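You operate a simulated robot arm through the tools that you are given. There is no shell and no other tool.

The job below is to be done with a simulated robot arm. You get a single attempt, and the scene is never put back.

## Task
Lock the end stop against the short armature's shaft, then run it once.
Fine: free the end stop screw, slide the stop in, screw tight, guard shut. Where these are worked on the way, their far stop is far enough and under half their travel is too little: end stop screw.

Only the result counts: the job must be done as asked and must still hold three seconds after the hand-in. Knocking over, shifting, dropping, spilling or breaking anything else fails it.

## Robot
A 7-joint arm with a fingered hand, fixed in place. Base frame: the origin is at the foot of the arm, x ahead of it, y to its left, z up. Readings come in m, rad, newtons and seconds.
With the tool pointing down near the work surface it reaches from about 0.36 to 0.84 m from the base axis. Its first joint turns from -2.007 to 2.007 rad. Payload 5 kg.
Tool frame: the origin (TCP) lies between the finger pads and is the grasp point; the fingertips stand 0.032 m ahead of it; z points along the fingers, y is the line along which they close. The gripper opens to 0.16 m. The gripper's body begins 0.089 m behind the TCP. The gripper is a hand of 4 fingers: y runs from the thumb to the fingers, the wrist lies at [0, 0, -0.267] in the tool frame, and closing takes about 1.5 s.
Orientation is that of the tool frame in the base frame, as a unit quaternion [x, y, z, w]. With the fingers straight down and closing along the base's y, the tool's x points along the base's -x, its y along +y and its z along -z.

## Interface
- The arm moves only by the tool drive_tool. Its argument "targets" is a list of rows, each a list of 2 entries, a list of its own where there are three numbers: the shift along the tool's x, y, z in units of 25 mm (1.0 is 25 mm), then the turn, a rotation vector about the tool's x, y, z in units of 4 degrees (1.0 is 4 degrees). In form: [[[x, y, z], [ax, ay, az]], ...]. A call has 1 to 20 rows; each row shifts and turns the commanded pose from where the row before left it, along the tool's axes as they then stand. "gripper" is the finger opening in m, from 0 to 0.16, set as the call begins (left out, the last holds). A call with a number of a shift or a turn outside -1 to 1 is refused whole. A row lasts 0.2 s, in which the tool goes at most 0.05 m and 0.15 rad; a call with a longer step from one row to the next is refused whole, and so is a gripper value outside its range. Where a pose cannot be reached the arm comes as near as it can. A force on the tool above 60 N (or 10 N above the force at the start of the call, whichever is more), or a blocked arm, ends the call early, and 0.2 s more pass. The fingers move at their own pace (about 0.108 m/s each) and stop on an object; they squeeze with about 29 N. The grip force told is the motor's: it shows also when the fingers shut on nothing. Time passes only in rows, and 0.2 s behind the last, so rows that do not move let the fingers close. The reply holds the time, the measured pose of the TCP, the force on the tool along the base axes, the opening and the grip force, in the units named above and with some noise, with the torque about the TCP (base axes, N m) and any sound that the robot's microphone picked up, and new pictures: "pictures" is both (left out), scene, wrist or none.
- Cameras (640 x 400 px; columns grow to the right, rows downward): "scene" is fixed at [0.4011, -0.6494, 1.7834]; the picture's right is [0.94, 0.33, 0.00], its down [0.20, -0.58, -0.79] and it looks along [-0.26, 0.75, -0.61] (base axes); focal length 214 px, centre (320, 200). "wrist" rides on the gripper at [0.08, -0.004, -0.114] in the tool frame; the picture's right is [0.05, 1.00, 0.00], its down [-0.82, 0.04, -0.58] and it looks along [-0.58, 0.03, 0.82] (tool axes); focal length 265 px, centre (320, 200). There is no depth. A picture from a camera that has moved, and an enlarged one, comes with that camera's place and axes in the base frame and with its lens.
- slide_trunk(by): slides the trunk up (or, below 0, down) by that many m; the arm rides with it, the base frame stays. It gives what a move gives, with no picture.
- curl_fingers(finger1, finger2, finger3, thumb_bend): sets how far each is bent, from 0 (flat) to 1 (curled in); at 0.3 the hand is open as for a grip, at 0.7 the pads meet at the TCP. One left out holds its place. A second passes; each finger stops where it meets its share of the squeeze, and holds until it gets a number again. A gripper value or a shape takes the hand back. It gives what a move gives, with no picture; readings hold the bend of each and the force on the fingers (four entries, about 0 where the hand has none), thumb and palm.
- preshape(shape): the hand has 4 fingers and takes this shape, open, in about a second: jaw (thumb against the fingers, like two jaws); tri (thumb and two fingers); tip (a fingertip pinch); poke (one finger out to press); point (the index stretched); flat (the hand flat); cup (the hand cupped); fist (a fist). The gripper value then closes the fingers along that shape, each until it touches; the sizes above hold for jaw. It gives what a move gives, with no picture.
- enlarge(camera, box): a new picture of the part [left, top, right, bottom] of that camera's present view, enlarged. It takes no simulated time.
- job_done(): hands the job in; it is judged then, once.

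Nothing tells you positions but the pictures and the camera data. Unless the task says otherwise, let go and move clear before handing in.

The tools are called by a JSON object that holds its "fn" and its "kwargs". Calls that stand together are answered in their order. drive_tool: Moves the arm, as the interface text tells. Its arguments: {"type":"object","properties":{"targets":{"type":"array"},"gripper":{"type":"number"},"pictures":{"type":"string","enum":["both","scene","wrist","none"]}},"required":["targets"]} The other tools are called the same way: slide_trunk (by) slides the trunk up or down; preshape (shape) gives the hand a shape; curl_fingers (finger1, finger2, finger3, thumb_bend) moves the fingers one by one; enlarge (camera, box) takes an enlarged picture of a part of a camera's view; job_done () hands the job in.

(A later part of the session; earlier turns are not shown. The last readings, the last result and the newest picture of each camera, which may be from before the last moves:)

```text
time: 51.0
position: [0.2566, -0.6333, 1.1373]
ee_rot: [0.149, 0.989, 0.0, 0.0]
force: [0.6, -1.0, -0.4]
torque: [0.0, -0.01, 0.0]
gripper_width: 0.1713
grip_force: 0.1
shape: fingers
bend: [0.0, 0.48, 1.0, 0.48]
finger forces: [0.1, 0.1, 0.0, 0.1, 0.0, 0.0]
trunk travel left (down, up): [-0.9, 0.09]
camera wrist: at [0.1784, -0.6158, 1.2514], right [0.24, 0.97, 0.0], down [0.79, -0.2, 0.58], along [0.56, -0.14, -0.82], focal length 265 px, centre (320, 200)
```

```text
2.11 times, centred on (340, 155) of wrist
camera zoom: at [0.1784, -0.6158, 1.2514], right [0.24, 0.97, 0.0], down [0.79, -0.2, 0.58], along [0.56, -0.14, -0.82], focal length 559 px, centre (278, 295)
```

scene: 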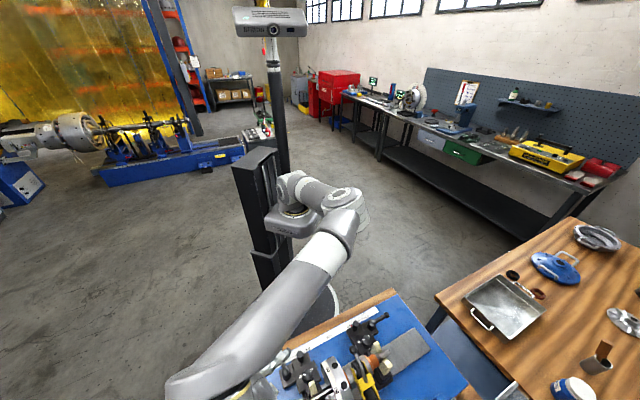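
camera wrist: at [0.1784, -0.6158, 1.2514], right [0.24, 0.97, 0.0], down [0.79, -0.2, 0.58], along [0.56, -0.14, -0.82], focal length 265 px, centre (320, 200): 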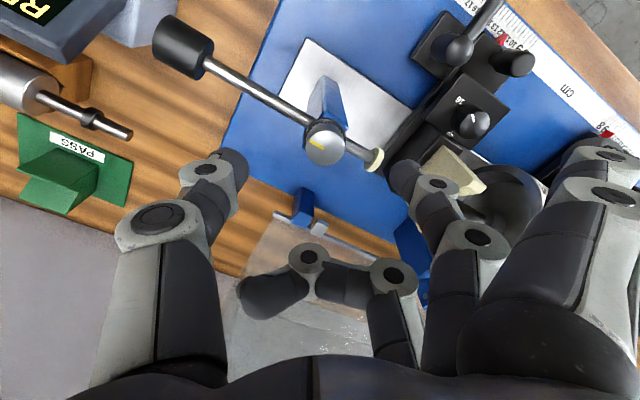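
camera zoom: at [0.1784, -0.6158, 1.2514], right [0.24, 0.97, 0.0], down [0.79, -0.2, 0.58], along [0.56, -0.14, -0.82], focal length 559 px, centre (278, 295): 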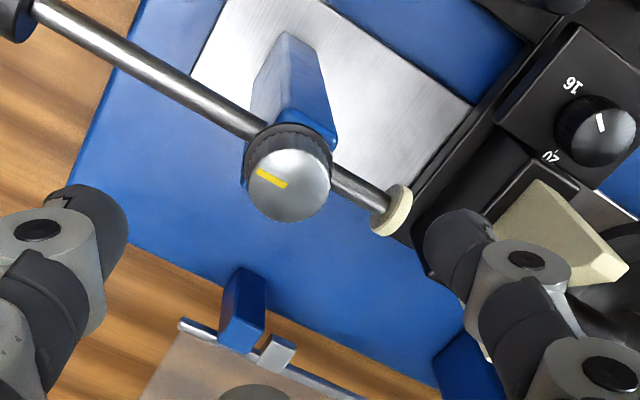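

The pinch is now centred and wide enough (±41 mm), with the knob centred between. I'll descend so that the fingertips come to about the knob's mid-height.

{"fn": "drive_tool", "kwargs": {"targets": [[[0, 0, 0.5], [0, 0, 0]], [[0, 0, 0.5], [0, 0, 0]], [[0, 0, 0.5], [0, 0, 0]], [[0, 0, 0.2], [0, 0, 0]], [[0, 0, 0], [0, 0, 0]]], "pictures": "wrist"}}

{"fn": "enlarge", "kwargs": {"camera": "wrist", "box": [210, 60, 470, 250]}}

```text
time: 52.2
position: [0.2567, -0.6348, 1.0947]
ee_rot: [0.148, 0.989, 0.0, 0.0]
force: [-0.5, 0.6, -0.6]
torque: [-0.02, 0.01, -0.01]
gripper_width: 0.1716
grip_force: 0.1
shape: fingers
bend: [0.0, 0.48, 1.0, 0.48]
finger forces: [0.0, 0.1, 0.1, 0.0, 0.0, 0.0]
trunk travel left (down, up): [-0.9, 0.09]
camera wrist: at [0.1785, -0.6157, 1.2086], right [0.24, 0.97, 0.0], down [0.79, -0.2, 0.58], along [0.56, -0.14, -0.82], focal length 265 px, centre (320, 200)
```

wrist: 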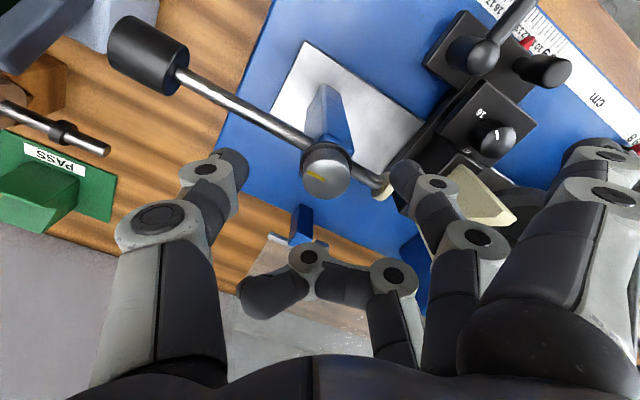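

```text
2.11 times, centred on (340, 155) of wrist
camera zoom: at [0.1785, -0.6157, 1.2086], right [0.24, 0.97, 0.0], down [0.79, -0.2, 0.58], along [0.56, -0.14, -0.82], focal length 559 px, centre (278, 295)
```

zoom: 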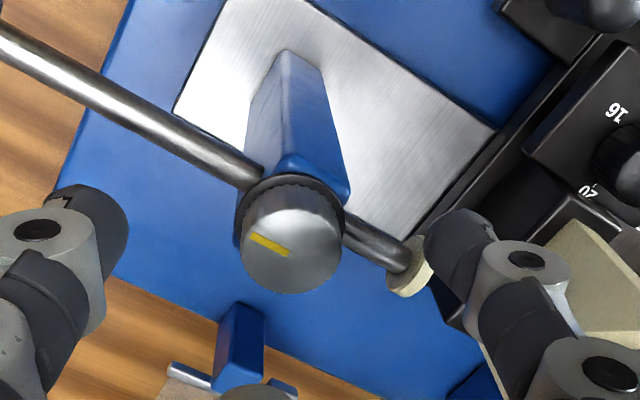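

The knob top comes out at z≈1.071 and the fingertips are alongside its flank. I'll go 4 mm lower and close thumb and middle finger on it.

{"fn": "drive_tool", "kwargs": {"targets": [[[0, 0, 0.16], [0, 0, 0]], [[0, 0, 0], [0, 0, 0]]], "pictures": "none"}}

{"fn": "curl_fingers", "kwargs": {"finger2": 0.62, "thumb_bend": 0.62}}

{"fn": "enlarge", "kwargs": {"camera": "wrist", "box": [210, 60, 470, 250]}}

```text
time: 52.8
position: [0.2568, -0.6329, 1.0908]
ee_rot: [0.148, 0.989, 0.0, 0.0]
force: [0.1, 0.0, 0.3]
torque: [0.01, -0.01, 0.01]
gripper_width: 0.1716
grip_force: 0.0
shape: fingers
bend: [0.0, 0.48, 1.0, 0.48]
finger forces: [0.0, 0.1, 0.0, 0.1, 0.1, 0.1]
trunk travel left (down, up): [-0.9, 0.09]
```

```text
time: 53.8
position: [0.2562, -0.6336, 1.0916]
ee_rot: [0.148, 0.989, 0.0, 0.0]
force: [0.8, 1.3, 0.2]
torque: [0.02, 0.0, -0.02]
gripper_width: 0.1441
grip_force: 0.3
shape: fingers
bend: [0.0, 0.61, 1.0, 0.62]
finger forces: [0.0, 0.6, 0.0, 0.1, 0.0, 0.0]
trunk travel left (down, up): [-0.9, 0.09]
```

```text
2.11 times, centred on (340, 155) of wrist
camera zoom: at [0.1787, -0.616, 1.2047], right [0.24, 0.97, 0.0], down [0.79, -0.2, 0.58], along [0.56, -0.14, -0.82], focal length 559 px, centre (278, 295)
```

zoom: 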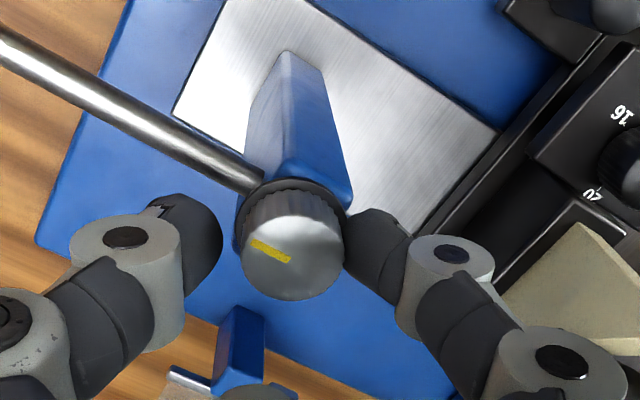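

The middle finger is touching the knob's right flank, and the thumb is nearly there. I'll close both firmly.

{"fn": "curl_fingers", "kwargs": {"finger2": 0.8, "thumb_bend": 0.8}}

{"fn": "enlarge", "kwargs": {"camera": "wrist", "box": [210, 60, 470, 250]}}

```text
time: 54.8
position: [0.2565, -0.6362, 1.0903]
ee_rot: [0.147, 0.989, 0.001, -0.001]
force: [-1.2, -10.1, -9.2]
torque: [-0.01, -0.03, 0.01]
gripper_width: 0.1328
grip_force: 16.4
shape: fingers
bend: [0.0, 0.63, 1.0, 0.69]
finger forces: [0.1, 10.4, 0.0, 0.0, 21.1, 0.0]
trunk travel left (down, up): [-0.9, 0.09]
```

```text
2.11 times, centred on (340, 155) of wrist
camera zoom: at [0.1783, -0.6181, 1.2034], right [0.24, 0.97, 0.0], down [0.79, -0.2, 0.58], along [0.56, -0.14, -0.82], focal length 559 px, centre (278, 295)
```

zoom: 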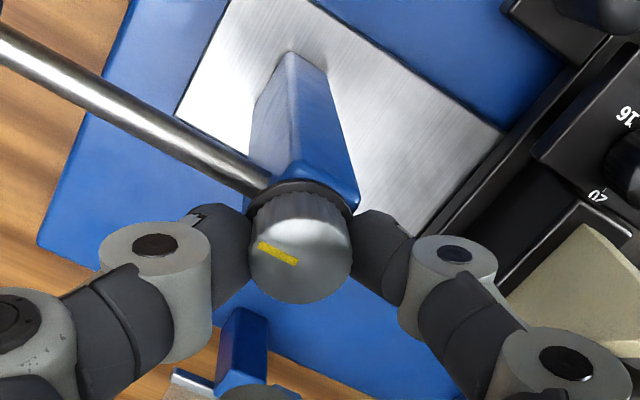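

I have a firm grip (10 N and 21 N). I'll turn 20° counter-clockwise (loosening) and check whether the yellow mark turns with it.

{"fn": "drive_tool", "kwargs": {"targets": [[[0, 0, 0], [0, 0, -1]], [[0, 0, 0], [0, 0, -1]], [[0, 0, 0], [0, 0, -1]], [[0, 0, 0], [0, 0, -1]], [[0, 0, 0], [0, 0, -1]]], "pictures": "none"}}

{"fn": "enlarge", "kwargs": {"camera": "wrist", "box": [210, 60, 470, 250]}}

```text
time: 56.0
position: [0.2594, -0.6357, 1.0909]
ee_rot: [-0.027, 1.0, 0.001, 0.001]
force: [7.7, -11.6, -5.3]
torque: [-0.08, -0.27, -0.23]
gripper_width: 0.131
grip_force: 17.7
shape: fingers
bend: [0.0, 0.63, 1.0, 0.7]
finger forces: [0.0, 12.7, 0.1, 0.1, 22.5, 0.1]
trunk travel left (down, up): [-0.9, 0.09]
```

```text
2.11 times, centred on (340, 155) of wrist
camera zoom: at [0.1788, -0.6454, 1.2047], right [-0.11, 0.99, 0.0], down [0.81, 0.09, 0.58], along [0.58, 0.06, -0.82], focal length 559 px, centre (278, 295)
```

zoom: 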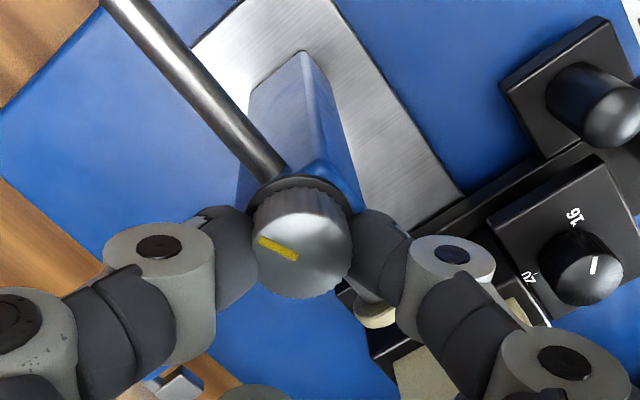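

The mark turned with the hand, so the screw is loosening. I'll continue the stroke.

{"fn": "drive_tool", "kwargs": {"targets": [[[0, 0, 0], [0, 0, -1]], [[0, 0, 0], [0, 0, -1]], [[0, 0, 0], [0, 0, -1]], [[0, 0, 0], [0, 0, -1]], [[0, 0, 0], [0, 0, -1]], [[0, 0, 0], [0, 0, -1]], [[0, 0, 0], [0, 0, -1]], [[0, 0, 0], [0, 0, -1]], [[0, 0, 0], [0, 0, -1]], [[0, 0, 0], [0, 0, -1]], [[0, 0, 0], [0, 0, -1]], [[0, 0, 0], [0, 0, -1]], [[0, 0, 0], [0, 0, -1]], [[0, 0, 0], [0, 0, -1]], [[0, 0, 0], [0, 0, -1]]], "pictures": "wrist"}}

{"fn": "enlarge", "kwargs": {"camera": "wrist", "box": [210, 60, 470, 250]}}

```text
time: 58.2
position: [0.2725, -0.6258, 1.0902]
ee_rot: [-0.36, 0.933, 0.001, 0.018]
force: [30.1, 14.9, 8.0]
torque: [0.6, -0.8, -0.47]
gripper_width: 0.1228
grip_force: 24.9
shape: fingers
bend: [0.0, 0.68, 1.0, 0.74]
finger forces: [0.0, 34.1, 0.0, 0.0, 15.6, 0.0]
trunk travel left (down, up): [-0.9, 0.09]
stopped in row 11: the force on the tool passed its limit at 61 N (the readings are from after the stop); the commanded pose is now the measured one
camera wrist: at [0.2131, -0.6862, 1.201], right [-0.71, 0.71, -0.01], down [0.56, 0.57, 0.61], along [0.44, 0.42, -0.8], focal length 265 px, centre (320, 200)
```

wrist: 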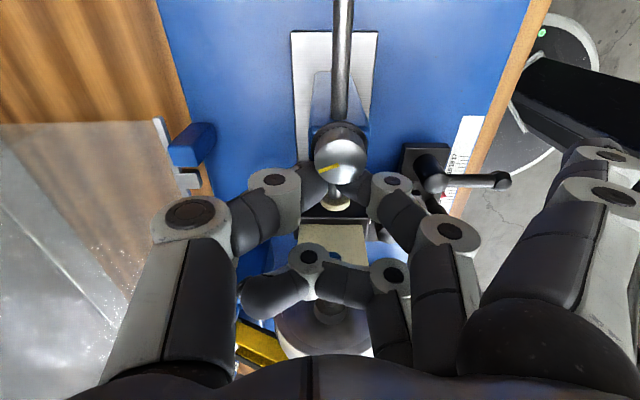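

```text
2.11 times, centred on (340, 155) of wrist
camera zoom: at [0.2131, -0.6862, 1.201], right [-0.71, 0.71, -0.01], down [0.56, 0.57, 0.61], along [0.44, 0.42, -0.8], focal length 559 px, centre (278, 295)
```

zoom: 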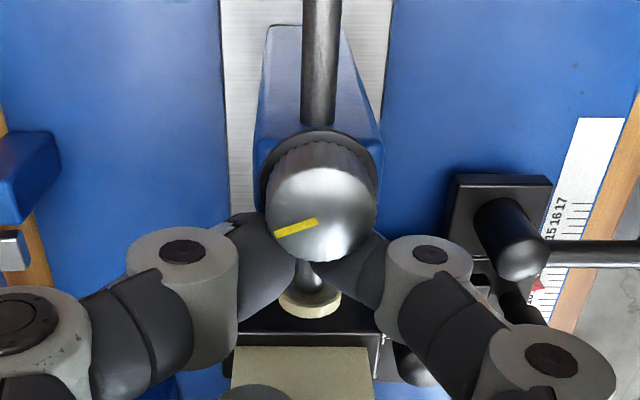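

The force limit stopped the stroke: the pinch slid off-centre toward the tip side. The mark has turned roughly 90° in all. I'll release and look at the knob unloaded.

{"fn": "curl_fingers", "kwargs": {"finger2": 0.48, "thumb_bend": 0.48}}

{"fn": "enlarge", "kwargs": {"camera": "wrist", "box": [210, 60, 470, 250]}}

```text
time: 59.2
position: [0.2717, -0.6265, 1.0887]
ee_rot: [-0.358, 0.934, 0.002, 0.014]
force: [32.7, 18.9, 5.6]
torque: [0.69, -0.89, -0.6]
gripper_width: 0.1715
grip_force: 20.2
shape: fingers
bend: [0.0, 0.71, 1.0, 0.48]
finger forces: [0.0, 39.5, 0.1, 0.0, 0.1, 0.0]
trunk travel left (down, up): [-0.9, 0.09]
```

```text
2.11 times, centred on (340, 155) of wrist
camera zoom: at [0.2134, -0.6853, 1.2004], right [-0.71, 0.71, -0.01], down [0.56, 0.57, 0.6], along [0.43, 0.42, -0.8], focal length 559 px, centre (278, 295)
```

zoom: 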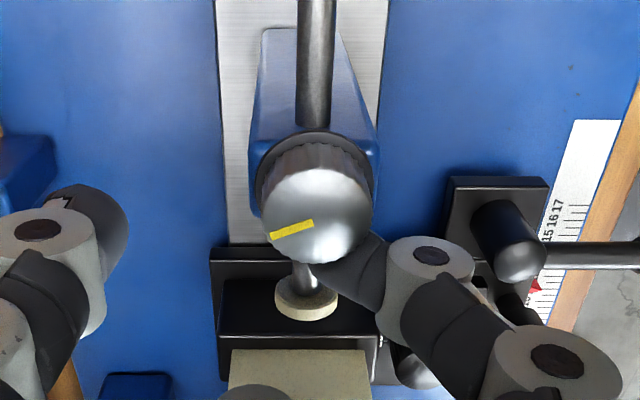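

The thumb released but the middle finger is still pressed against the knob (39 N, pushing the tool along +u). I'll ease the tool 8 mm in the direction of that force to unload it.

{"fn": "drive_tool", "kwargs": {"targets": [[[-0.16, -0.04, 0], [0, 0, 0]], [[-0.16, -0.04, 0], [0, 0, 0]], [[0, 0, 0], [0, 0, 0]]], "pictures": "none"}}

{"fn": "enlarge", "kwargs": {"camera": "wrist", "box": [210, 60, 470, 250]}}

```text
time: 60.0
position: [0.2724, -0.6248, 1.0892]
ee_rot: [-0.358, 0.934, 0.002, 0.01]
force: [16.0, 5.6, 7.2]
torque: [0.3, -0.33, -0.36]
gripper_width: 0.1717
grip_force: 10.0
shape: fingers
bend: [0.0, 0.72, 1.0, 0.48]
finger forces: [0.1, 20.0, 0.1, 0.1, 0.0, 0.0]
trunk travel left (down, up): [-0.9, 0.09]
```

```text
2.11 times, centred on (340, 155) of wrist
camera zoom: at [0.2139, -0.6843, 1.2023], right [-0.71, 0.71, 0.0], down [0.57, 0.57, 0.59], along [0.42, 0.42, -0.8], focal length 559 px, centre (278, 295)
```

zoom: 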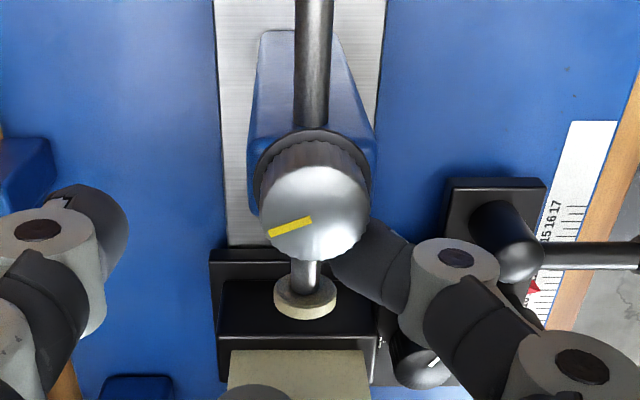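

The force halved. I'll continue easing off in the same direction.

{"fn": "drive_tool", "kwargs": {"targets": [[[-0.16, -0.04, 0], [0, 0, 0]], [[-0.16, -0.04, 0], [0, 0, 0]], [[0, 0, 0], [0, 0, 0]]], "pictures": "none"}}

{"fn": "enlarge", "kwargs": {"camera": "wrist", "box": [210, 60, 470, 250]}}

```text
time: 60.8
position: [0.2791, -0.621, 1.0888]
ee_rot: [-0.358, 0.934, 0.003, 0.01]
force: [0.7, 0.3, 1.0]
torque: [-0.03, -0.01, 0.04]
gripper_width: 0.1719
grip_force: 0.0
shape: fingers
bend: [0.0, 0.48, 1.0, 0.48]
finger forces: [0.1, 0.0, 0.1, 0.0, 0.1, 0.0]
trunk travel left (down, up): [-0.9, 0.09]
```

```text
2.11 times, centred on (340, 155) of wrist
camera zoom: at [0.2204, -0.6816, 1.201], right [-0.71, 0.71, 0.0], down [0.57, 0.57, 0.6], along [0.42, 0.42, -0.8], focal length 559 px, centre (278, 295)
```

zoom: 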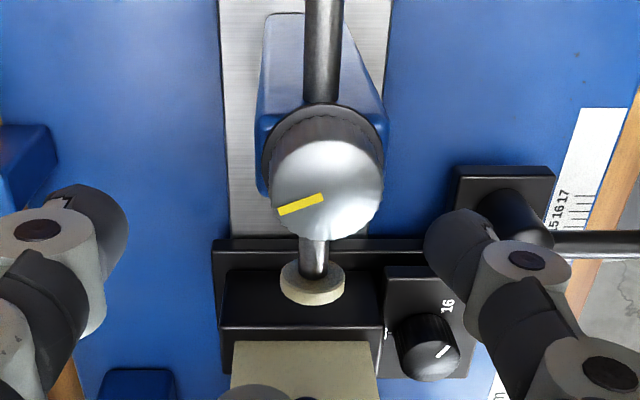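

Freed, with forces near zero; the mark is now at about -16° versus about -112° at the start, so roughly 95° has been turned. To see whether more travel remains, I'll lift and switch to the true 'tip' pinch, which should squeeze evenly on both sides, then re-centre.

{"fn": "drive_tool", "kwargs": {"targets": [[[0, 0, -0.8], [0, 0, 0]], [[0, 0, -0.8], [0, 0, 0]], [[0, 0, -0.8], [0, 0, 0]], [[0.5, 0.3, 0], [0, 0, 0]], [[0.5, 0.3, 0], [0, 0, 0]], [[0, 0, 0], [0, 0, 0]]], "pictures": "none"}}

{"fn": "preshape", "kwargs": {"shape": "tip"}}

{"fn": "drive_tool", "kwargs": {"targets": [[[0, 0, 0], [0, 0, 0.5]], [[0, 0, 0], [0, 0, 1]], [[0, 0, 0], [0, 0, 1]], [[0, 0, 0], [0, 0, 1]], [[0, 0, 0], [0, 0, 1]], [[0, 0, 0], [0, 0, 0]]], "gripper": 0.08, "pictures": "wrist"}}

{"fn": "enlarge", "kwargs": {"camera": "wrist", "box": [210, 60, 470, 250]}}

```text
time: 62.2
position: [0.2505, -0.6267, 1.1481]
ee_rot: [-0.358, 0.934, 0.003, 0.012]
force: [0.6, 0.1, 0.3]
torque: [0.03, -0.02, 0.0]
gripper_width: 0.1717
grip_force: 0.1
shape: fingers
bend: [0.0, 0.48, 1.0, 0.48]
finger forces: [0.0, 0.0, 0.1, 0.0, 0.0, 0.1]
trunk travel left (down, up): [-0.9, 0.09]
```

```text
time: 63.1
position: [0.2483, -0.6265, 1.1494]
ee_rot: [-0.359, 0.933, 0.002, 0.012]
force: [0.1, 0.1, 0.5]
torque: [0.0, 0.01, -0.01]
gripper_width: 0.1598
grip_force: 0.1
shape: tip
bend: [0.01, 0.3, 0.01, 0.3]
finger forces: [0.1, 0.0, 0.0, 0.0, 0.0, 0.0]
trunk travel left (down, up): [-0.9, 0.09]
```

```text
time: 64.5
position: [0.2497, -0.6269, 1.1497]
ee_rot: [-0.207, 0.978, 0.005, 0.011]
force: [0.0, -0.2, 0.5]
torque: [-0.02, 0.0, 0.05]
gripper_width: 0.081
grip_force: 0.0
shape: tip
bend: [0.01, 0.72, 0.01, 0.7]
finger forces: [0.1, 0.0, 0.1, 0.0, 0.0, 0.0]
trunk travel left (down, up): [-0.9, 0.09]
camera wrist: at [0.1763, -0.6672, 1.2609], right [-0.45, 0.89, 0.0], down [0.72, 0.36, 0.6], along [0.53, 0.27, -0.8], focal length 265 px, centre (320, 200)
```

wrist: 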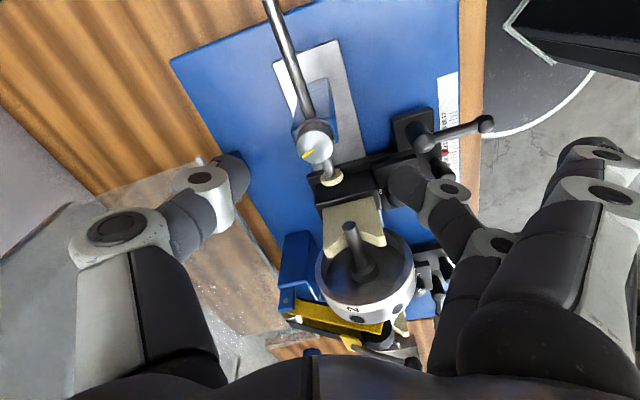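

```text
2.11 times, centred on (340, 155) of wrist
camera zoom: at [0.1763, -0.6672, 1.2609], right [-0.45, 0.89, 0.0], down [0.72, 0.36, 0.6], along [0.53, 0.27, -0.8], focal length 559 px, centre (278, 295)
```

zoom: 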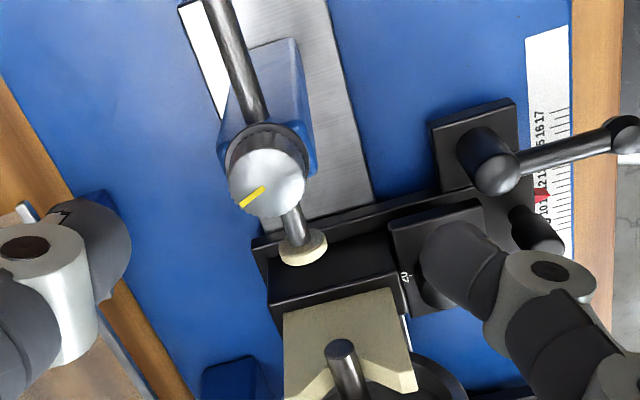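

In the tip shape the pinch is symmetric and the knob sits a few mm off. I'll correct the small tilt, centre over the knob and descend.

{"fn": "drive_tool", "kwargs": {"targets": [[[-0.2, -0.2, 0], [0.07, 0.34, 0]], [[0, 0, 0.8], [0, 0, 0]], [[0, 0, 0.8], [0, 0, 0]], [[0, 0, 0.5], [0, 0, 0]], [[0, 0, 0], [0, 0, 0]]], "pictures": "none"}}

{"fn": "enlarge", "kwargs": {"camera": "wrist", "box": [210, 60, 470, 250]}}

```text
time: 65.7
position: [0.256, -0.63, 1.0952]
ee_rot: [-0.207, 0.978, 0.0, 0.0]
force: [0.0, -0.3, -0.1]
torque: [-0.03, 0.0, 0.01]
gripper_width: 0.0809
grip_force: 0.1
shape: tip
bend: [0.01, 0.72, 0.01, 0.7]
finger forces: [0.0, 0.1, 0.0, 0.0, 0.0, 0.0]
trunk travel left (down, up): [-0.9, 0.09]
```

```text
2.11 times, centred on (340, 155) of wrist
camera zoom: at [0.1849, -0.6682, 1.2098], right [-0.45, 0.89, 0.0], down [0.73, 0.37, 0.58], along [0.51, 0.26, -0.82], focal length 559 px, centre (278, 295)
```

zoom: 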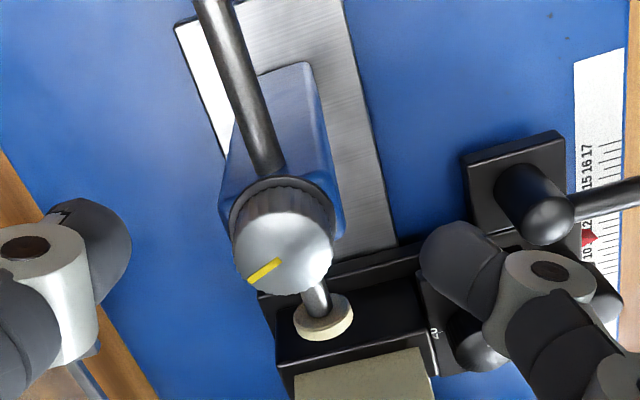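

The knob is centred within about 1.5 mm. I'll lower 4 mm more and close in the tip shape.

{"fn": "drive_tool", "kwargs": {"targets": [[[0, 0.05, 0.17], [0, 0, 0]], [[0, 0, 0], [0, 0, 0]]], "pictures": "none"}}

{"fn": "drive_tool", "kwargs": {"targets": [[[0, 0, 0], [0, 0, 0]], [[0, 0, 0], [0, 0, 0]], [[0, 0, 0], [0, 0, 0]], [[0, 0, 0], [0, 0, 0]], [[0, 0, 0], [0, 0, 0]]], "gripper": 0.0, "pictures": "none"}}

{"fn": "enlarge", "kwargs": {"camera": "wrist", "box": [210, 60, 470, 250]}}

```text
time: 66.3
position: [0.2557, -0.6291, 1.0915]
ee_rot: [-0.208, 0.978, 0.0, 0.0]
force: [-0.2, 0.6, 0.2]
torque: [0.0, -0.02, 0.02]
gripper_width: 0.0809
grip_force: 0.1
shape: tip
bend: [0.01, 0.72, 0.01, 0.7]
finger forces: [0.1, 0.0, 0.1, 0.1, 0.0, 0.1]
trunk travel left (down, up): [-0.9, 0.09]
```

```text
time: 67.5
position: [0.2574, -0.6294, 1.0916]
ee_rot: [-0.207, 0.978, 0.0, -0.001]
force: [-0.9, 0.9, -0.2]
torque: [0.41, 0.19, 0.1]
gripper_width: 0.0229
grip_force: 29.1
shape: tip
bend: [0.27, 0.72, 0.27, 0.7]
finger forces: [0.0, 26.6, 0.0, 0.0, 24.1, 0.0]
trunk travel left (down, up): [-0.9, 0.09]
```

```text
2.11 times, centred on (340, 155) of wrist
camera zoom: at [0.1845, -0.6672, 1.2059], right [-0.45, 0.89, 0.0], down [0.73, 0.37, 0.58], along [0.51, 0.26, -0.82], focal length 559 px, centre (278, 295)
```

zoom: 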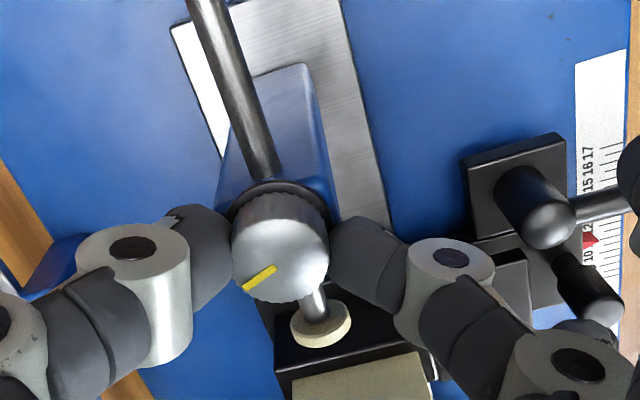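

A balanced 25 N grip now, centred. I'll turn a further 16° counter-clockwise and check the mark and torque.

{"fn": "drive_tool", "kwargs": {"targets": [[[0, 0, 0], [0, 0, -1]], [[0, 0, 0], [0, 0, -1]], [[0, 0, 0], [0, 0, -1]], [[0, 0, 0], [0, 0, -1]]], "pictures": "none"}}

{"fn": "enlarge", "kwargs": {"camera": "wrist", "box": [210, 60, 470, 250]}}

```text
time: 68.5
position: [0.2563, -0.6283, 1.092]
ee_rot: [-0.341, 0.94, -0.001, 0.001]
force: [3.2, 4.4, -0.8]
torque: [0.21, -0.01, -0.01]
gripper_width: 0.0218
grip_force: 28.5
shape: tip
bend: [0.28, 0.72, 0.28, 0.7]
finger forces: [0.0, 26.3, 0.0, 0.0, 23.8, 0.1]
trunk travel left (down, up): [-0.9, 0.09]
```

```text
2.11 times, centred on (340, 155) of wrist
camera zoom: at [0.1982, -0.6852, 1.2055], right [-0.68, 0.73, 0.0], down [0.6, 0.56, 0.58], along [0.42, 0.39, -0.82], focal length 559 px, centre (278, 295)
```

zoom: 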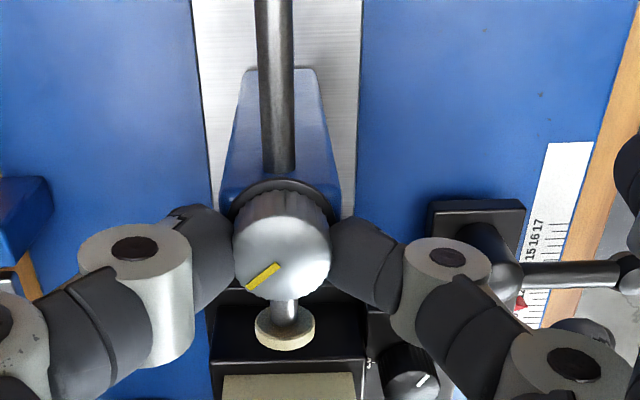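

It keeps turning with little torque, so more travel remains. I'll continue in moderate steps.

{"fn": "drive_tool", "kwargs": {"targets": [[[0, 0, 0], [0, 0, -1]], [[0, 0, 0], [0, 0, -1]], [[0, 0, 0], [0, 0, -1]], [[0, 0, 0], [0, 0, -1]], [[0, 0, 0], [0, 0, -1]], [[0, 0, 0], [0, 0, -1]], [[0, 0, 0], [0, 0, -1]], [[0, 0, 0], [0, 0, -1]]], "pictures": "none"}}

{"fn": "enlarge", "kwargs": {"camera": "wrist", "box": [210, 60, 470, 250]}}

```text
time: 70.3
position: [0.256, -0.6248, 1.092]
ee_rot: [-0.588, 0.809, 0.001, 0.001]
force: [1.6, 27.4, -3.7]
torque: [1.0, 0.43, -0.57]
gripper_width: 0.0212
grip_force: 29.0
shape: tip
bend: [0.28, 0.72, 0.28, 0.7]
finger forces: [0.0, 37.1, 0.0, 0.0, 22.5, 0.0]
trunk travel left (down, up): [-0.9, 0.09]
```

```text
2.11 times, centred on (340, 155) of wrist
camera zoom: at [0.2362, -0.7044, 1.2059], right [-0.97, 0.26, 0.0], down [0.21, 0.79, 0.58], along [0.15, 0.56, -0.82], focal length 559 px, centre (278, 295)
```

zoom: 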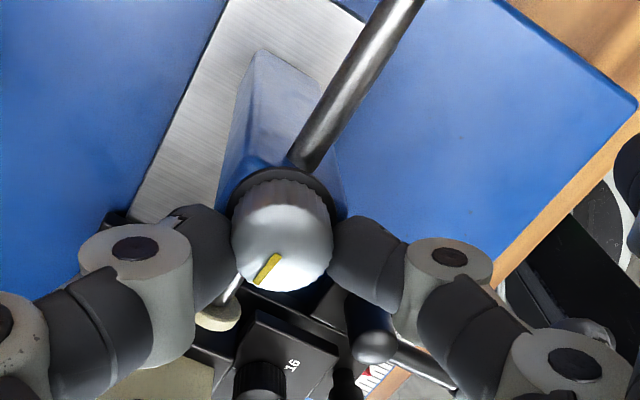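

The mark has now turned about 165° overall and the resisting torque has risen to 0.57 N·m, perhaps the far stop. I'll release and check the mark unloaded.

{"fn": "drive_tool", "kwargs": {"targets": [[[0, 0, 0], [0, 0, 0]], [[0, 0, 0], [0, 0, 0]], [[0, 0, 0], [0, 0, 0]]], "gripper": 0.08, "pictures": "none"}}

{"fn": "enlarge", "kwargs": {"camera": "wrist", "box": [210, 60, 470, 250]}}

```text
time: 71.1
position: [0.2548, -0.6288, 1.0928]
ee_rot: [-0.588, 0.809, -0.001, -0.001]
force: [0.3, 0.2, 0.3]
torque: [0.01, -0.03, 0.0]
gripper_width: 0.0792
grip_force: 0.0
shape: tip
bend: [0.01, 0.72, 0.01, 0.7]
finger forces: [0.0, 0.0, 0.1, 0.0, 0.0, 0.0]
trunk travel left (down, up): [-0.9, 0.09]
```

```text
2.11 times, centred on (340, 155) of wrist
camera zoom: at [0.2345, -0.7092, 1.2059], right [-0.97, 0.26, 0.0], down [0.21, 0.79, 0.58], along [0.15, 0.56, -0.82], focal length 559 px, centre (278, 295)
```

zoom: 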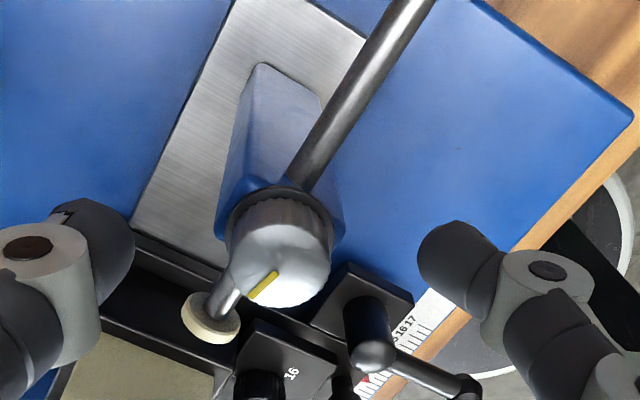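

Released cleanly; the mark is at about 45°. I'll re-grip here and try to turn further to see if there's a stop.

{"fn": "drive_tool", "kwargs": {"targets": [[[-0.06, 0, 0.05], [0, 0, 0]], [[0, 0, 0], [0, 0, 0]], [[0, 0, 0], [0, 0, 0]], [[0, 0, 0], [0, 0, 0]], [[0, 0, 0], [0, 0, 0]]], "gripper": 0.0, "pictures": "none"}}

{"fn": "drive_tool", "kwargs": {"targets": [[[0, 0, 0], [0, 0, -1]], [[0, 0, 0], [0, 0, -1]]], "pictures": "none"}}

{"fn": "drive_tool", "kwargs": {"targets": [[[0, 0, 0], [0, 0, -1]], [[0, 0, 0], [0, 0, -1]]], "pictures": "none"}}

{"fn": "enlarge", "kwargs": {"camera": "wrist", "box": [210, 60, 470, 250]}}

```text
time: 72.3
position: [0.2556, -0.6271, 1.0912]
ee_rot: [-0.588, 0.809, 0.0, 0.0]
force: [-1.3, -0.3, 2.4]
torque: [0.1, 0.42, -0.01]
gripper_width: 0.0249
grip_force: 28.8
shape: tip
bend: [0.27, 0.73, 0.27, 0.7]
finger forces: [0.0, 26.8, 0.0, 0.1, 25.1, 0.0]
trunk travel left (down, up): [-0.9, 0.09]
```

```text
time: 72.9
position: [0.2559, -0.625, 1.0904]
ee_rot: [-0.643, 0.766, 0.001, 0.001]
force: [-2.6, 14.9, 2.9]
torque: [0.52, 0.65, -0.22]
gripper_width: 0.0244
grip_force: 28.5
shape: tip
bend: [0.28, 0.73, 0.28, 0.7]
finger forces: [0.1, 31.1, 0.1, 0.0, 22.8, 0.0]
trunk travel left (down, up): [-0.9, 0.09]
```

```text
time: 73.5
position: [0.256, -0.6239, 1.0923]
ee_rot: [-0.695, 0.719, 0.0, 0.0]
force: [-4.7, 22.8, -1.9]
torque: [0.56, 0.8, -0.27]
gripper_width: 0.0242
grip_force: 29.4
shape: tip
bend: [0.28, 0.73, 0.28, 0.7]
finger forces: [0.1, 36.8, 0.0, 0.0, 21.8, 0.1]
trunk travel left (down, up): [-0.9, 0.09]
```

```text
2.11 times, centred on (340, 155) of wrist
camera zoom: at [0.2575, -0.7066, 1.2055], right [-1.0, -0.02, 0.0], down [-0.01, 0.82, 0.58], along [-0.01, 0.58, -0.82], focal length 559 px, centre (278, 295)
```

zoom: 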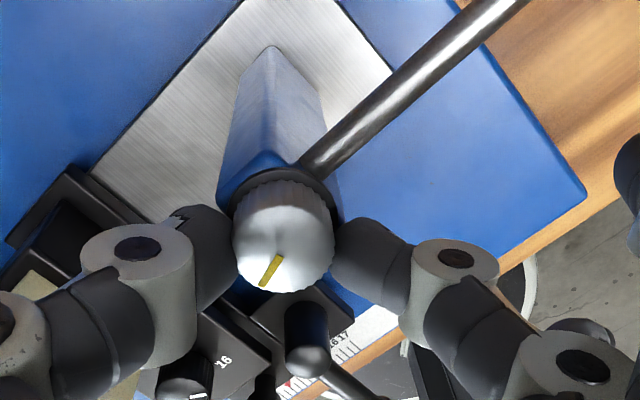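

The mark keeps moving (now about 70°, around 180° in all), so it's still loosening. I'll keep going in small steps while watching the force.

{"fn": "drive_tool", "kwargs": {"targets": [[[0, 0, 0], [0, 0, -1]], [[0, 0, 0], [0, 0, -1]], [[0, 0, 0], [0, 0, -1]]], "pictures": "none"}}

{"fn": "enlarge", "kwargs": {"camera": "wrist", "box": [210, 60, 470, 250]}}

```text
time: 74.3
position: [0.255, -0.6267, 1.0908]
ee_rot: [0.766, -0.643, 0.0, 0.001]
force: [-5.8, 16.4, -4.7]
torque: [0.33, 0.5, -0.03]
gripper_width: 0.0236
grip_force: 29.3
shape: tip
bend: [0.28, 0.73, 0.28, 0.7]
finger forces: [0.0, 24.7, 0.0, 0.1, 22.0, 0.0]
trunk travel left (down, up): [-0.9, 0.09]
```

```text
2.11 times, centred on (340, 155) of wrist
camera zoom: at [0.274, -0.7066, 1.2052], right [-0.97, -0.22, 0.0], down [-0.18, 0.8, 0.58], along [-0.13, 0.56, -0.82], focal length 559 px, centre (278, 295)
```

zoom: 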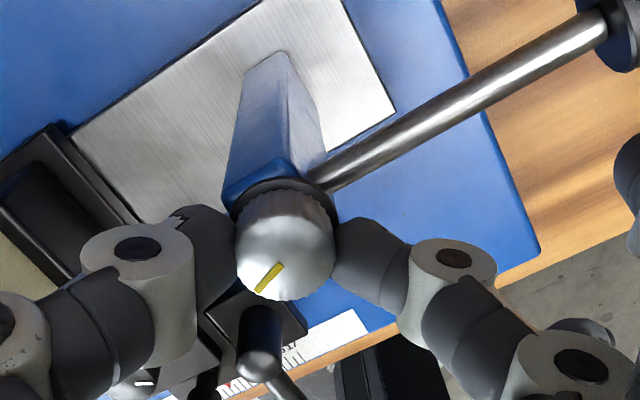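

{"fn": "drive_tool", "kwargs": {"targets": [[[0, 0, 0], [0, 0, -1]], [[0, 0, 0], [0, 0, -1]], [[0, 0, 0], [0, 0, -1]], [[0, 0, 0], [0, 0, -1]]], "pictures": "none"}}

{"fn": "enlarge", "kwargs": {"camera": "wrist", "box": [210, 60, 470, 250]}}

```text
time: 75.3
position: [0.2547, -0.6265, 1.091]
ee_rot: [0.849, -0.529, 0.0, 0.0]
force: [-8.5, 11.9, -9.0]
torque: [0.19, 0.2, -0.34]
gripper_width: 0.0225
grip_force: 29.1
shape: tip
bend: [0.28, 0.73, 0.28, 0.7]
finger forces: [0.0, 25.5, 0.1, 0.0, 24.0, 0.1]
trunk travel left (down, up): [-0.9, 0.09]
```

```text
2.11 times, centred on (340, 155) of wrist
camera zoom: at [0.2948, -0.6997, 1.2057], right [-0.87, -0.49, 0.0], down [-0.4, 0.71, 0.58], along [-0.28, 0.5, -0.82], focal length 559 px, centre (278, 295)
```

zoom: 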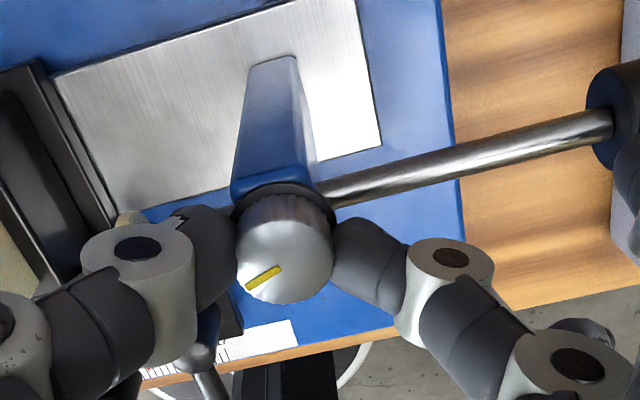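

The mark stayed at about 78° while the hand turned another 16°, so the screw is at its far stop (about 185° loosened). Finger 1 is close to the black knob, so I'll open only the thumb and middle finger, then lift.

{"fn": "curl_fingers", "kwargs": {"finger2": 0.48, "thumb_bend": 0.48}}

{"fn": "enlarge", "kwargs": {"camera": "wrist", "box": [180, 40, 640, 330]}}

```text
time: 76.3
position: [0.2565, -0.628, 1.0904]
ee_rot: [0.848, -0.53, 0.0, -0.001]
force: [0.1, -1.2, 0.0]
torque: [0.0, -0.01, -0.01]
gripper_width: 0.1392
grip_force: 0.3
shape: fingers
bend: [0.28, 0.48, 0.28, 0.48]
finger forces: [0.1, 0.0, 0.1, 0.0, 0.2, 0.1]
trunk travel left (down, up): [-0.9, 0.09]
```

```text
1.38 times, centred on (410, 185) of wrist
camera zoom: at [0.2958, -0.7001, 1.2052], right [-0.88, -0.48, 0.0], down [-0.4, 0.71, 0.58], along [-0.28, 0.5, -0.82], focal length 366 px, centre (196, 221)
```

zoom: 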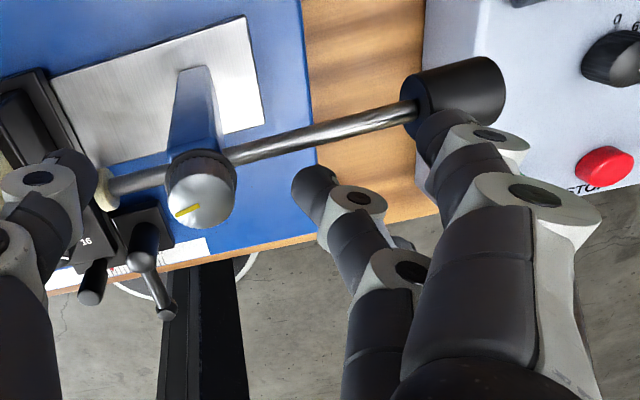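

The hand is free of everything. I'll lift clear, then turn to -45° yaw and configure the pinch as a pushing stick behind the black knob.

{"fn": "drive_tool", "kwargs": {"targets": [[[0, 0, -0.8], [0, 0, 0]], [[0, 0, -0.8], [0, 0, 0]], [[0, 0, -0.8], [0, 0, 0]], [[0, 0, -0.8], [0, 0, 0]], [[0, 0, 0], [0, 0, 0]]], "pictures": "none"}}

{"fn": "drive_tool", "kwargs": {"targets": [[[0, 0, 0], [0, 0, 1]], [[0, 0, 0], [0, 0, 1]], [[0, 0, 0], [0, 0, 1]], [[0, 0, 0], [0, 0, 1]], [[0, 0, 0], [0, 0, 1]], [[0, 0, 0], [0, 0, 1]], [[0, 0, 0], [0, 0, 1]], [[0, 0, 0], [0, 0, 1]], [[0, 0, 0], [0, 0, 1]], [[0, 0, 0], [0, 0, 1]], [[0, 0, 0], [0, 0, 1]], [[0, 0, 0], [0, 0, 1]], [[0, 0, 0], [0, 0, 1]], [[0, 0, 0], [0, 0, 1]], [[0, 0, 0], [0, 0, 1]], [[0, 0, 0], [0, 0, 1]], [[0, 0, 0], [0, 0, 1]], [[0, 0, 0], [0, 0, 0.75]]], "pictures": "none"}}

{"fn": "curl_fingers", "kwargs": {"finger1": 0.0, "finger2": 0.75, "finger3": 0.0, "thumb_bend": 0.75}}

{"fn": "enlarge", "kwargs": {"camera": "wrist", "box": [0, 0, 640, 400]}}

```text
time: 77.5
position: [0.256, -0.6271, 1.1695]
ee_rot: [0.848, -0.53, 0.0, 0.0]
force: [-0.5, 0.2, 0.7]
torque: [0.01, -0.04, 0.01]
gripper_width: 0.139
grip_force: 0.1
shape: fingers
bend: [0.28, 0.48, 0.28, 0.48]
finger forces: [0.1, 0.0, 0.0, 0.1, 0.1, 0.0]
trunk travel left (down, up): [-0.9, 0.09]
```

```text
time: 81.3
position: [0.2561, -0.6273, 1.1706]
ee_rot: [-0.382, 0.924, 0.0, 0.0]
force: [0.3, -0.1, -0.7]
torque: [-0.01, 0.0, -0.02]
gripper_width: 0.1389
grip_force: 0.0
shape: fingers
bend: [0.28, 0.48, 0.28, 0.48]
finger forces: [0.1, 0.0, 0.0, 0.0, 0.0, 0.0]
trunk travel left (down, up): [-0.9, 0.09]
```

```text
time: 82.3
position: [0.2567, -0.6282, 1.1714]
ee_rot: [-0.382, 0.924, -0.001, 0.0]
force: [-0.3, 1.4, -0.3]
torque: [-0.01, 0.02, 0.0]
gripper_width: 0.1251
grip_force: 0.0
shape: fingers
bend: [0.0, 0.73, 0.0, 0.73]
finger forces: [0.0, 0.0, 0.0, 0.0, 0.0, 0.0]
trunk travel left (down, up): [-0.9, 0.09]
```

```text
1.00 times, centred on (320, 200) of wrist (not enlarged: the box is as wide or as high as the picture)
camera zoom: at [0.2027, -0.6893, 1.2847], right [-0.74, 0.67, 0.0], down [0.55, 0.61, 0.58], along [0.39, 0.43, -0.82], focal length 265 px, centre (320, 200)
```

zoom: 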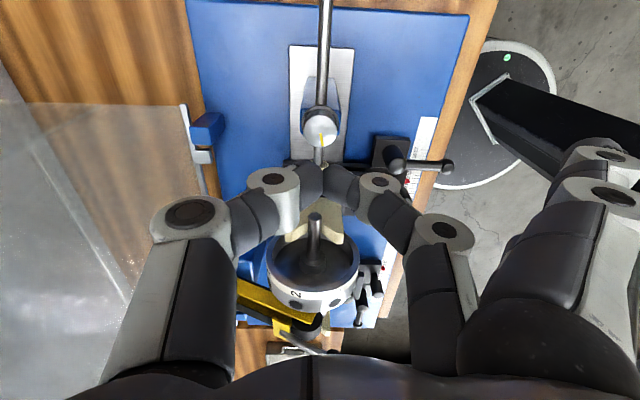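

The mark now points along +u, 180° from where it started, so the screw is fully freed. I'll move back along -u to behind the black knob, staying high.

{"fn": "drive_tool", "kwargs": {"targets": [[[0.9, 0.02, 0], [0, 0, 0]], [[0.9, 0.02, 0], [0, 0, 0]], [[0.9, 0.02, 0], [0, 0, 0]], [[0.9, 0.02, 0], [0, 0, 0]], [[0.9, 0.02, 0], [0, 0, 0]], [[0.9, 0.02, 0], [0, 0, 0]], [[0.9, 0.02, 0], [0, 0, 0]], [[0, 0, 0], [0, 0, 0]]], "pictures": "wrist"}}

{"fn": "enlarge", "kwargs": {"camera": "wrist", "box": [200, 0, 460, 200]}}

```text
time: 84.1
position: [0.1431, -0.7355, 1.171]
ee_rot: [-0.382, 0.924, 0.0, 0.0]
force: [1.4, -0.1, -0.2]
torque: [-0.03, 0.01, 0.01]
gripper_width: 0.1251
grip_force: 0.2
shape: fingers
bend: [0.0, 0.73, 0.0, 0.73]
finger forces: [0.0, 0.0, 0.0, 0.0, 0.0, 0.0]
trunk travel left (down, up): [-0.9, 0.09]
camera wrist: at [0.0891, -0.7974, 1.2852], right [-0.74, 0.67, 0.0], down [0.55, 0.61, 0.58], along [0.39, 0.43, -0.82], focal length 265 px, centre (320, 200)
```

wrist: 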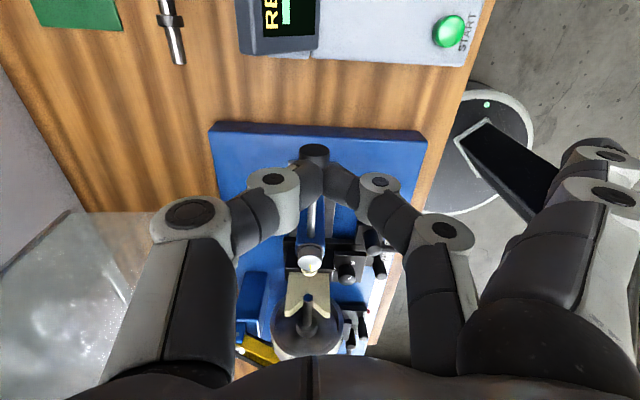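

```text
2.00 times, centred on (330, 100) of wrist
camera zoom: at [0.0891, -0.7974, 1.2852], right [-0.74, 0.67, 0.0], down [0.55, 0.61, 0.58], along [0.39, 0.43, -0.82], focal length 531 px, centre (300, 400)
```

zoom: 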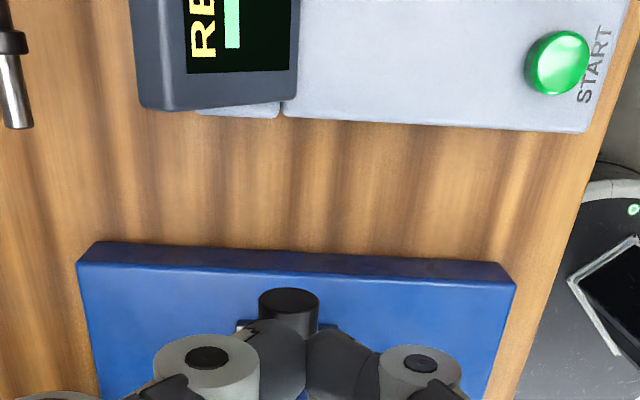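

The black knob's outer face is at about u=-0.391, ahead of the pinch. I'll align laterally and descend behind it, keeping the fingertips near rod height.

{"fn": "drive_tool", "kwargs": {"targets": [[[0, -0.36, 0.8], [0, 0, 0]], [[0, 0, 0.8], [0, 0, 0]], [[0, 0, 0.8], [0, 0, 0]], [[0, 0, 0.8], [0, 0, 0]], [[0, 0, 0.8], [0, 0, 0]], [[0, 0, 0], [0, 0, 0]]], "pictures": "wrist"}}

{"fn": "enlarge", "kwargs": {"camera": "wrist", "box": [220, 100, 420, 300]}}

```text
time: 85.5
position: [0.1485, -0.7423, 1.071]
ee_rot: [-0.383, 0.924, -0.001, 0.0]
force: [-0.4, 0.4, -0.2]
torque: [-0.04, -0.01, 0.0]
gripper_width: 0.1249
grip_force: 0.2
shape: fingers
bend: [0.0, 0.73, 0.0, 0.73]
finger forces: [0.0, 0.0, 0.0, 0.0, 0.1, 0.0]
trunk travel left (down, up): [-0.9, 0.09]
camera wrist: at [0.0951, -0.8047, 1.1843], right [-0.74, 0.67, 0.0], down [0.55, 0.61, 0.58], along [0.39, 0.43, -0.82], focal length 265 px, centre (320, 200)
```

wrist: 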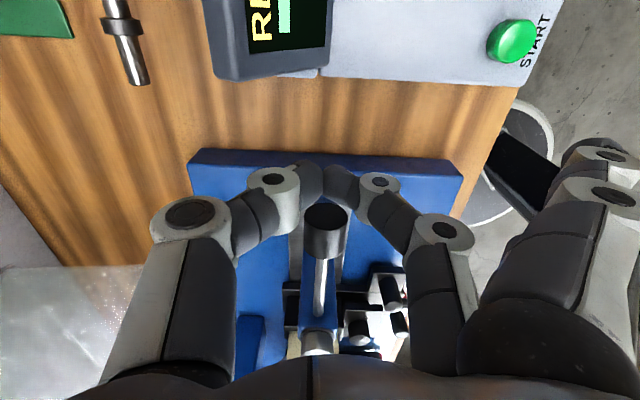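

```text
2.00 times, centred on (320, 200) of wrist
camera zoom: at [0.0951, -0.8047, 1.1843], right [-0.74, 0.67, 0.0], down [0.55, 0.61, 0.58], along [0.39, 0.43, -0.82], focal length 531 px, centre (320, 200)
```

zoom: 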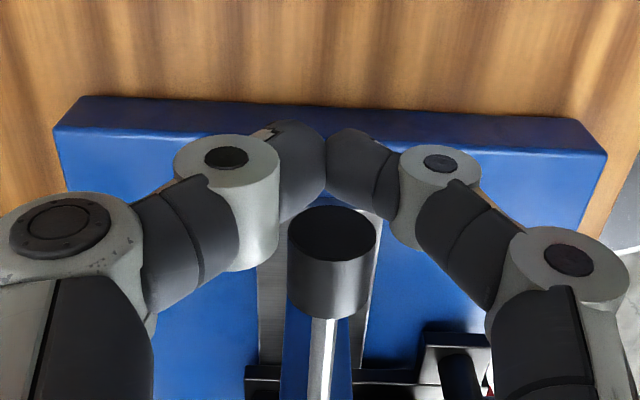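

The pinch is directly behind the black knob. I'll lower 5 mm, approach to contact, and start pushing gently along +u.

{"fn": "drive_tool", "kwargs": {"targets": [[[0, 0, 0.2], [0, 0, 0]], [[-0.4, 0, 0], [0, 0, 0]], [[-0.4, 0, 0], [0, 0, 0]], [[-0.3, 0, 0], [0, 0, 0]], [[0, 0, 0], [0, 0, 0]]], "pictures": "none"}}

{"fn": "enlarge", "kwargs": {"camera": "wrist", "box": [220, 100, 420, 300]}}

```text
time: 86.7
position: [0.1683, -0.7251, 1.0652]
ee_rot: [-0.383, 0.924, -0.001, 0.001]
force: [-1.2, 0.5, 0.5]
torque: [-0.01, 0.02, -0.01]
gripper_width: 0.125
grip_force: 0.1
shape: fingers
bend: [0.0, 0.73, 0.0, 0.73]
finger forces: [0.0, 0.0, 0.0, 0.1, 0.0, 0.0]
trunk travel left (down, up): [-0.9, 0.09]
```

```text
2.00 times, centred on (320, 200) of wrist
camera zoom: at [0.1148, -0.7855, 1.179], right [-0.74, 0.67, 0.0], down [0.55, 0.61, 0.58], along [0.39, 0.43, -0.82], focal length 531 px, centre (320, 200)
```

zoom: 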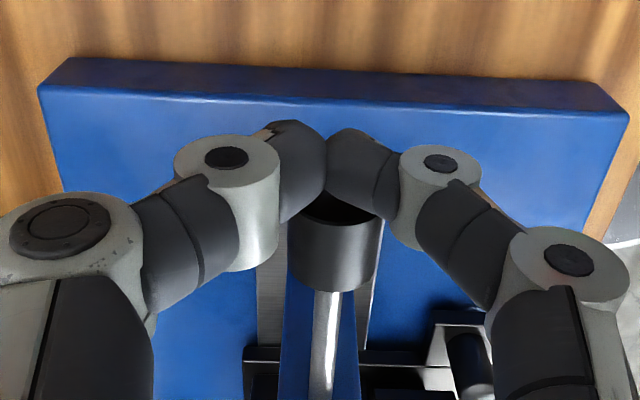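

The knob is sliding with only about 1 N. I'll push 30 mm further in moderate steps and then look at the remaining gap.

{"fn": "drive_tool", "kwargs": {"targets": [[[-0.3, 0, 0], [0, 0, 0]], [[-0.3, 0, 0], [0, 0, 0]], [[-0.3, 0, 0], [0, 0, 0]], [[-0.3, 0, 0], [0, 0, 0]], [[0, 0, 0], [0, 0, 0]]], "pictures": "wrist"}}

{"fn": "enlarge", "kwargs": {"camera": "wrist", "box": [220, 140, 420, 360]}}

```text
time: 87.9
position: [0.1898, -0.7034, 1.067]
ee_rot: [-0.383, 0.924, -0.001, 0.0]
force: [-1.3, -0.7, 0.4]
torque: [0.02, -0.02, -0.04]
gripper_width: 0.1249
grip_force: 0.1
shape: fingers
bend: [0.0, 0.73, 0.0, 0.73]
finger forces: [0.0, 0.1, 0.0, 0.1, 0.0, 0.0]
trunk travel left (down, up): [-0.9, 0.09]
camera wrist: at [0.1364, -0.7641, 1.1799], right [-0.74, 0.67, 0.0], down [0.55, 0.61, 0.58], along [0.39, 0.43, -0.82], focal length 265 px, centre (320, 200)
```

wrist: 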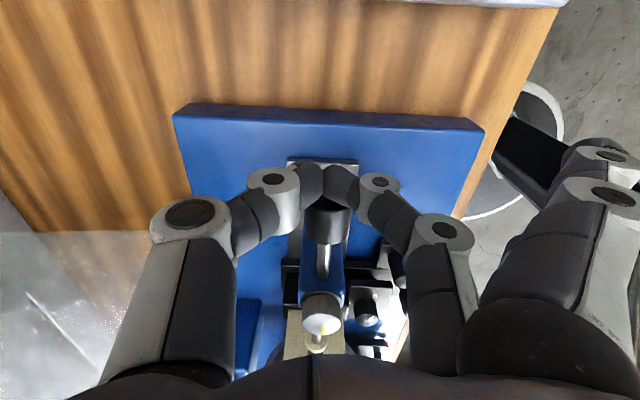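

```text
1.82 times, centred on (320, 250) of wrist
camera zoom: at [0.1364, -0.7641, 1.1799], right [-0.74, 0.67, 0.0], down [0.55, 0.61, 0.58], along [0.39, 0.43, -0.82], focal length 483 px, centre (320, 109)
```

zoom: 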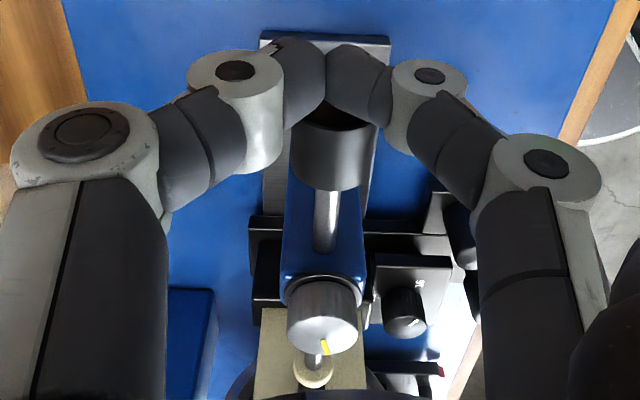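

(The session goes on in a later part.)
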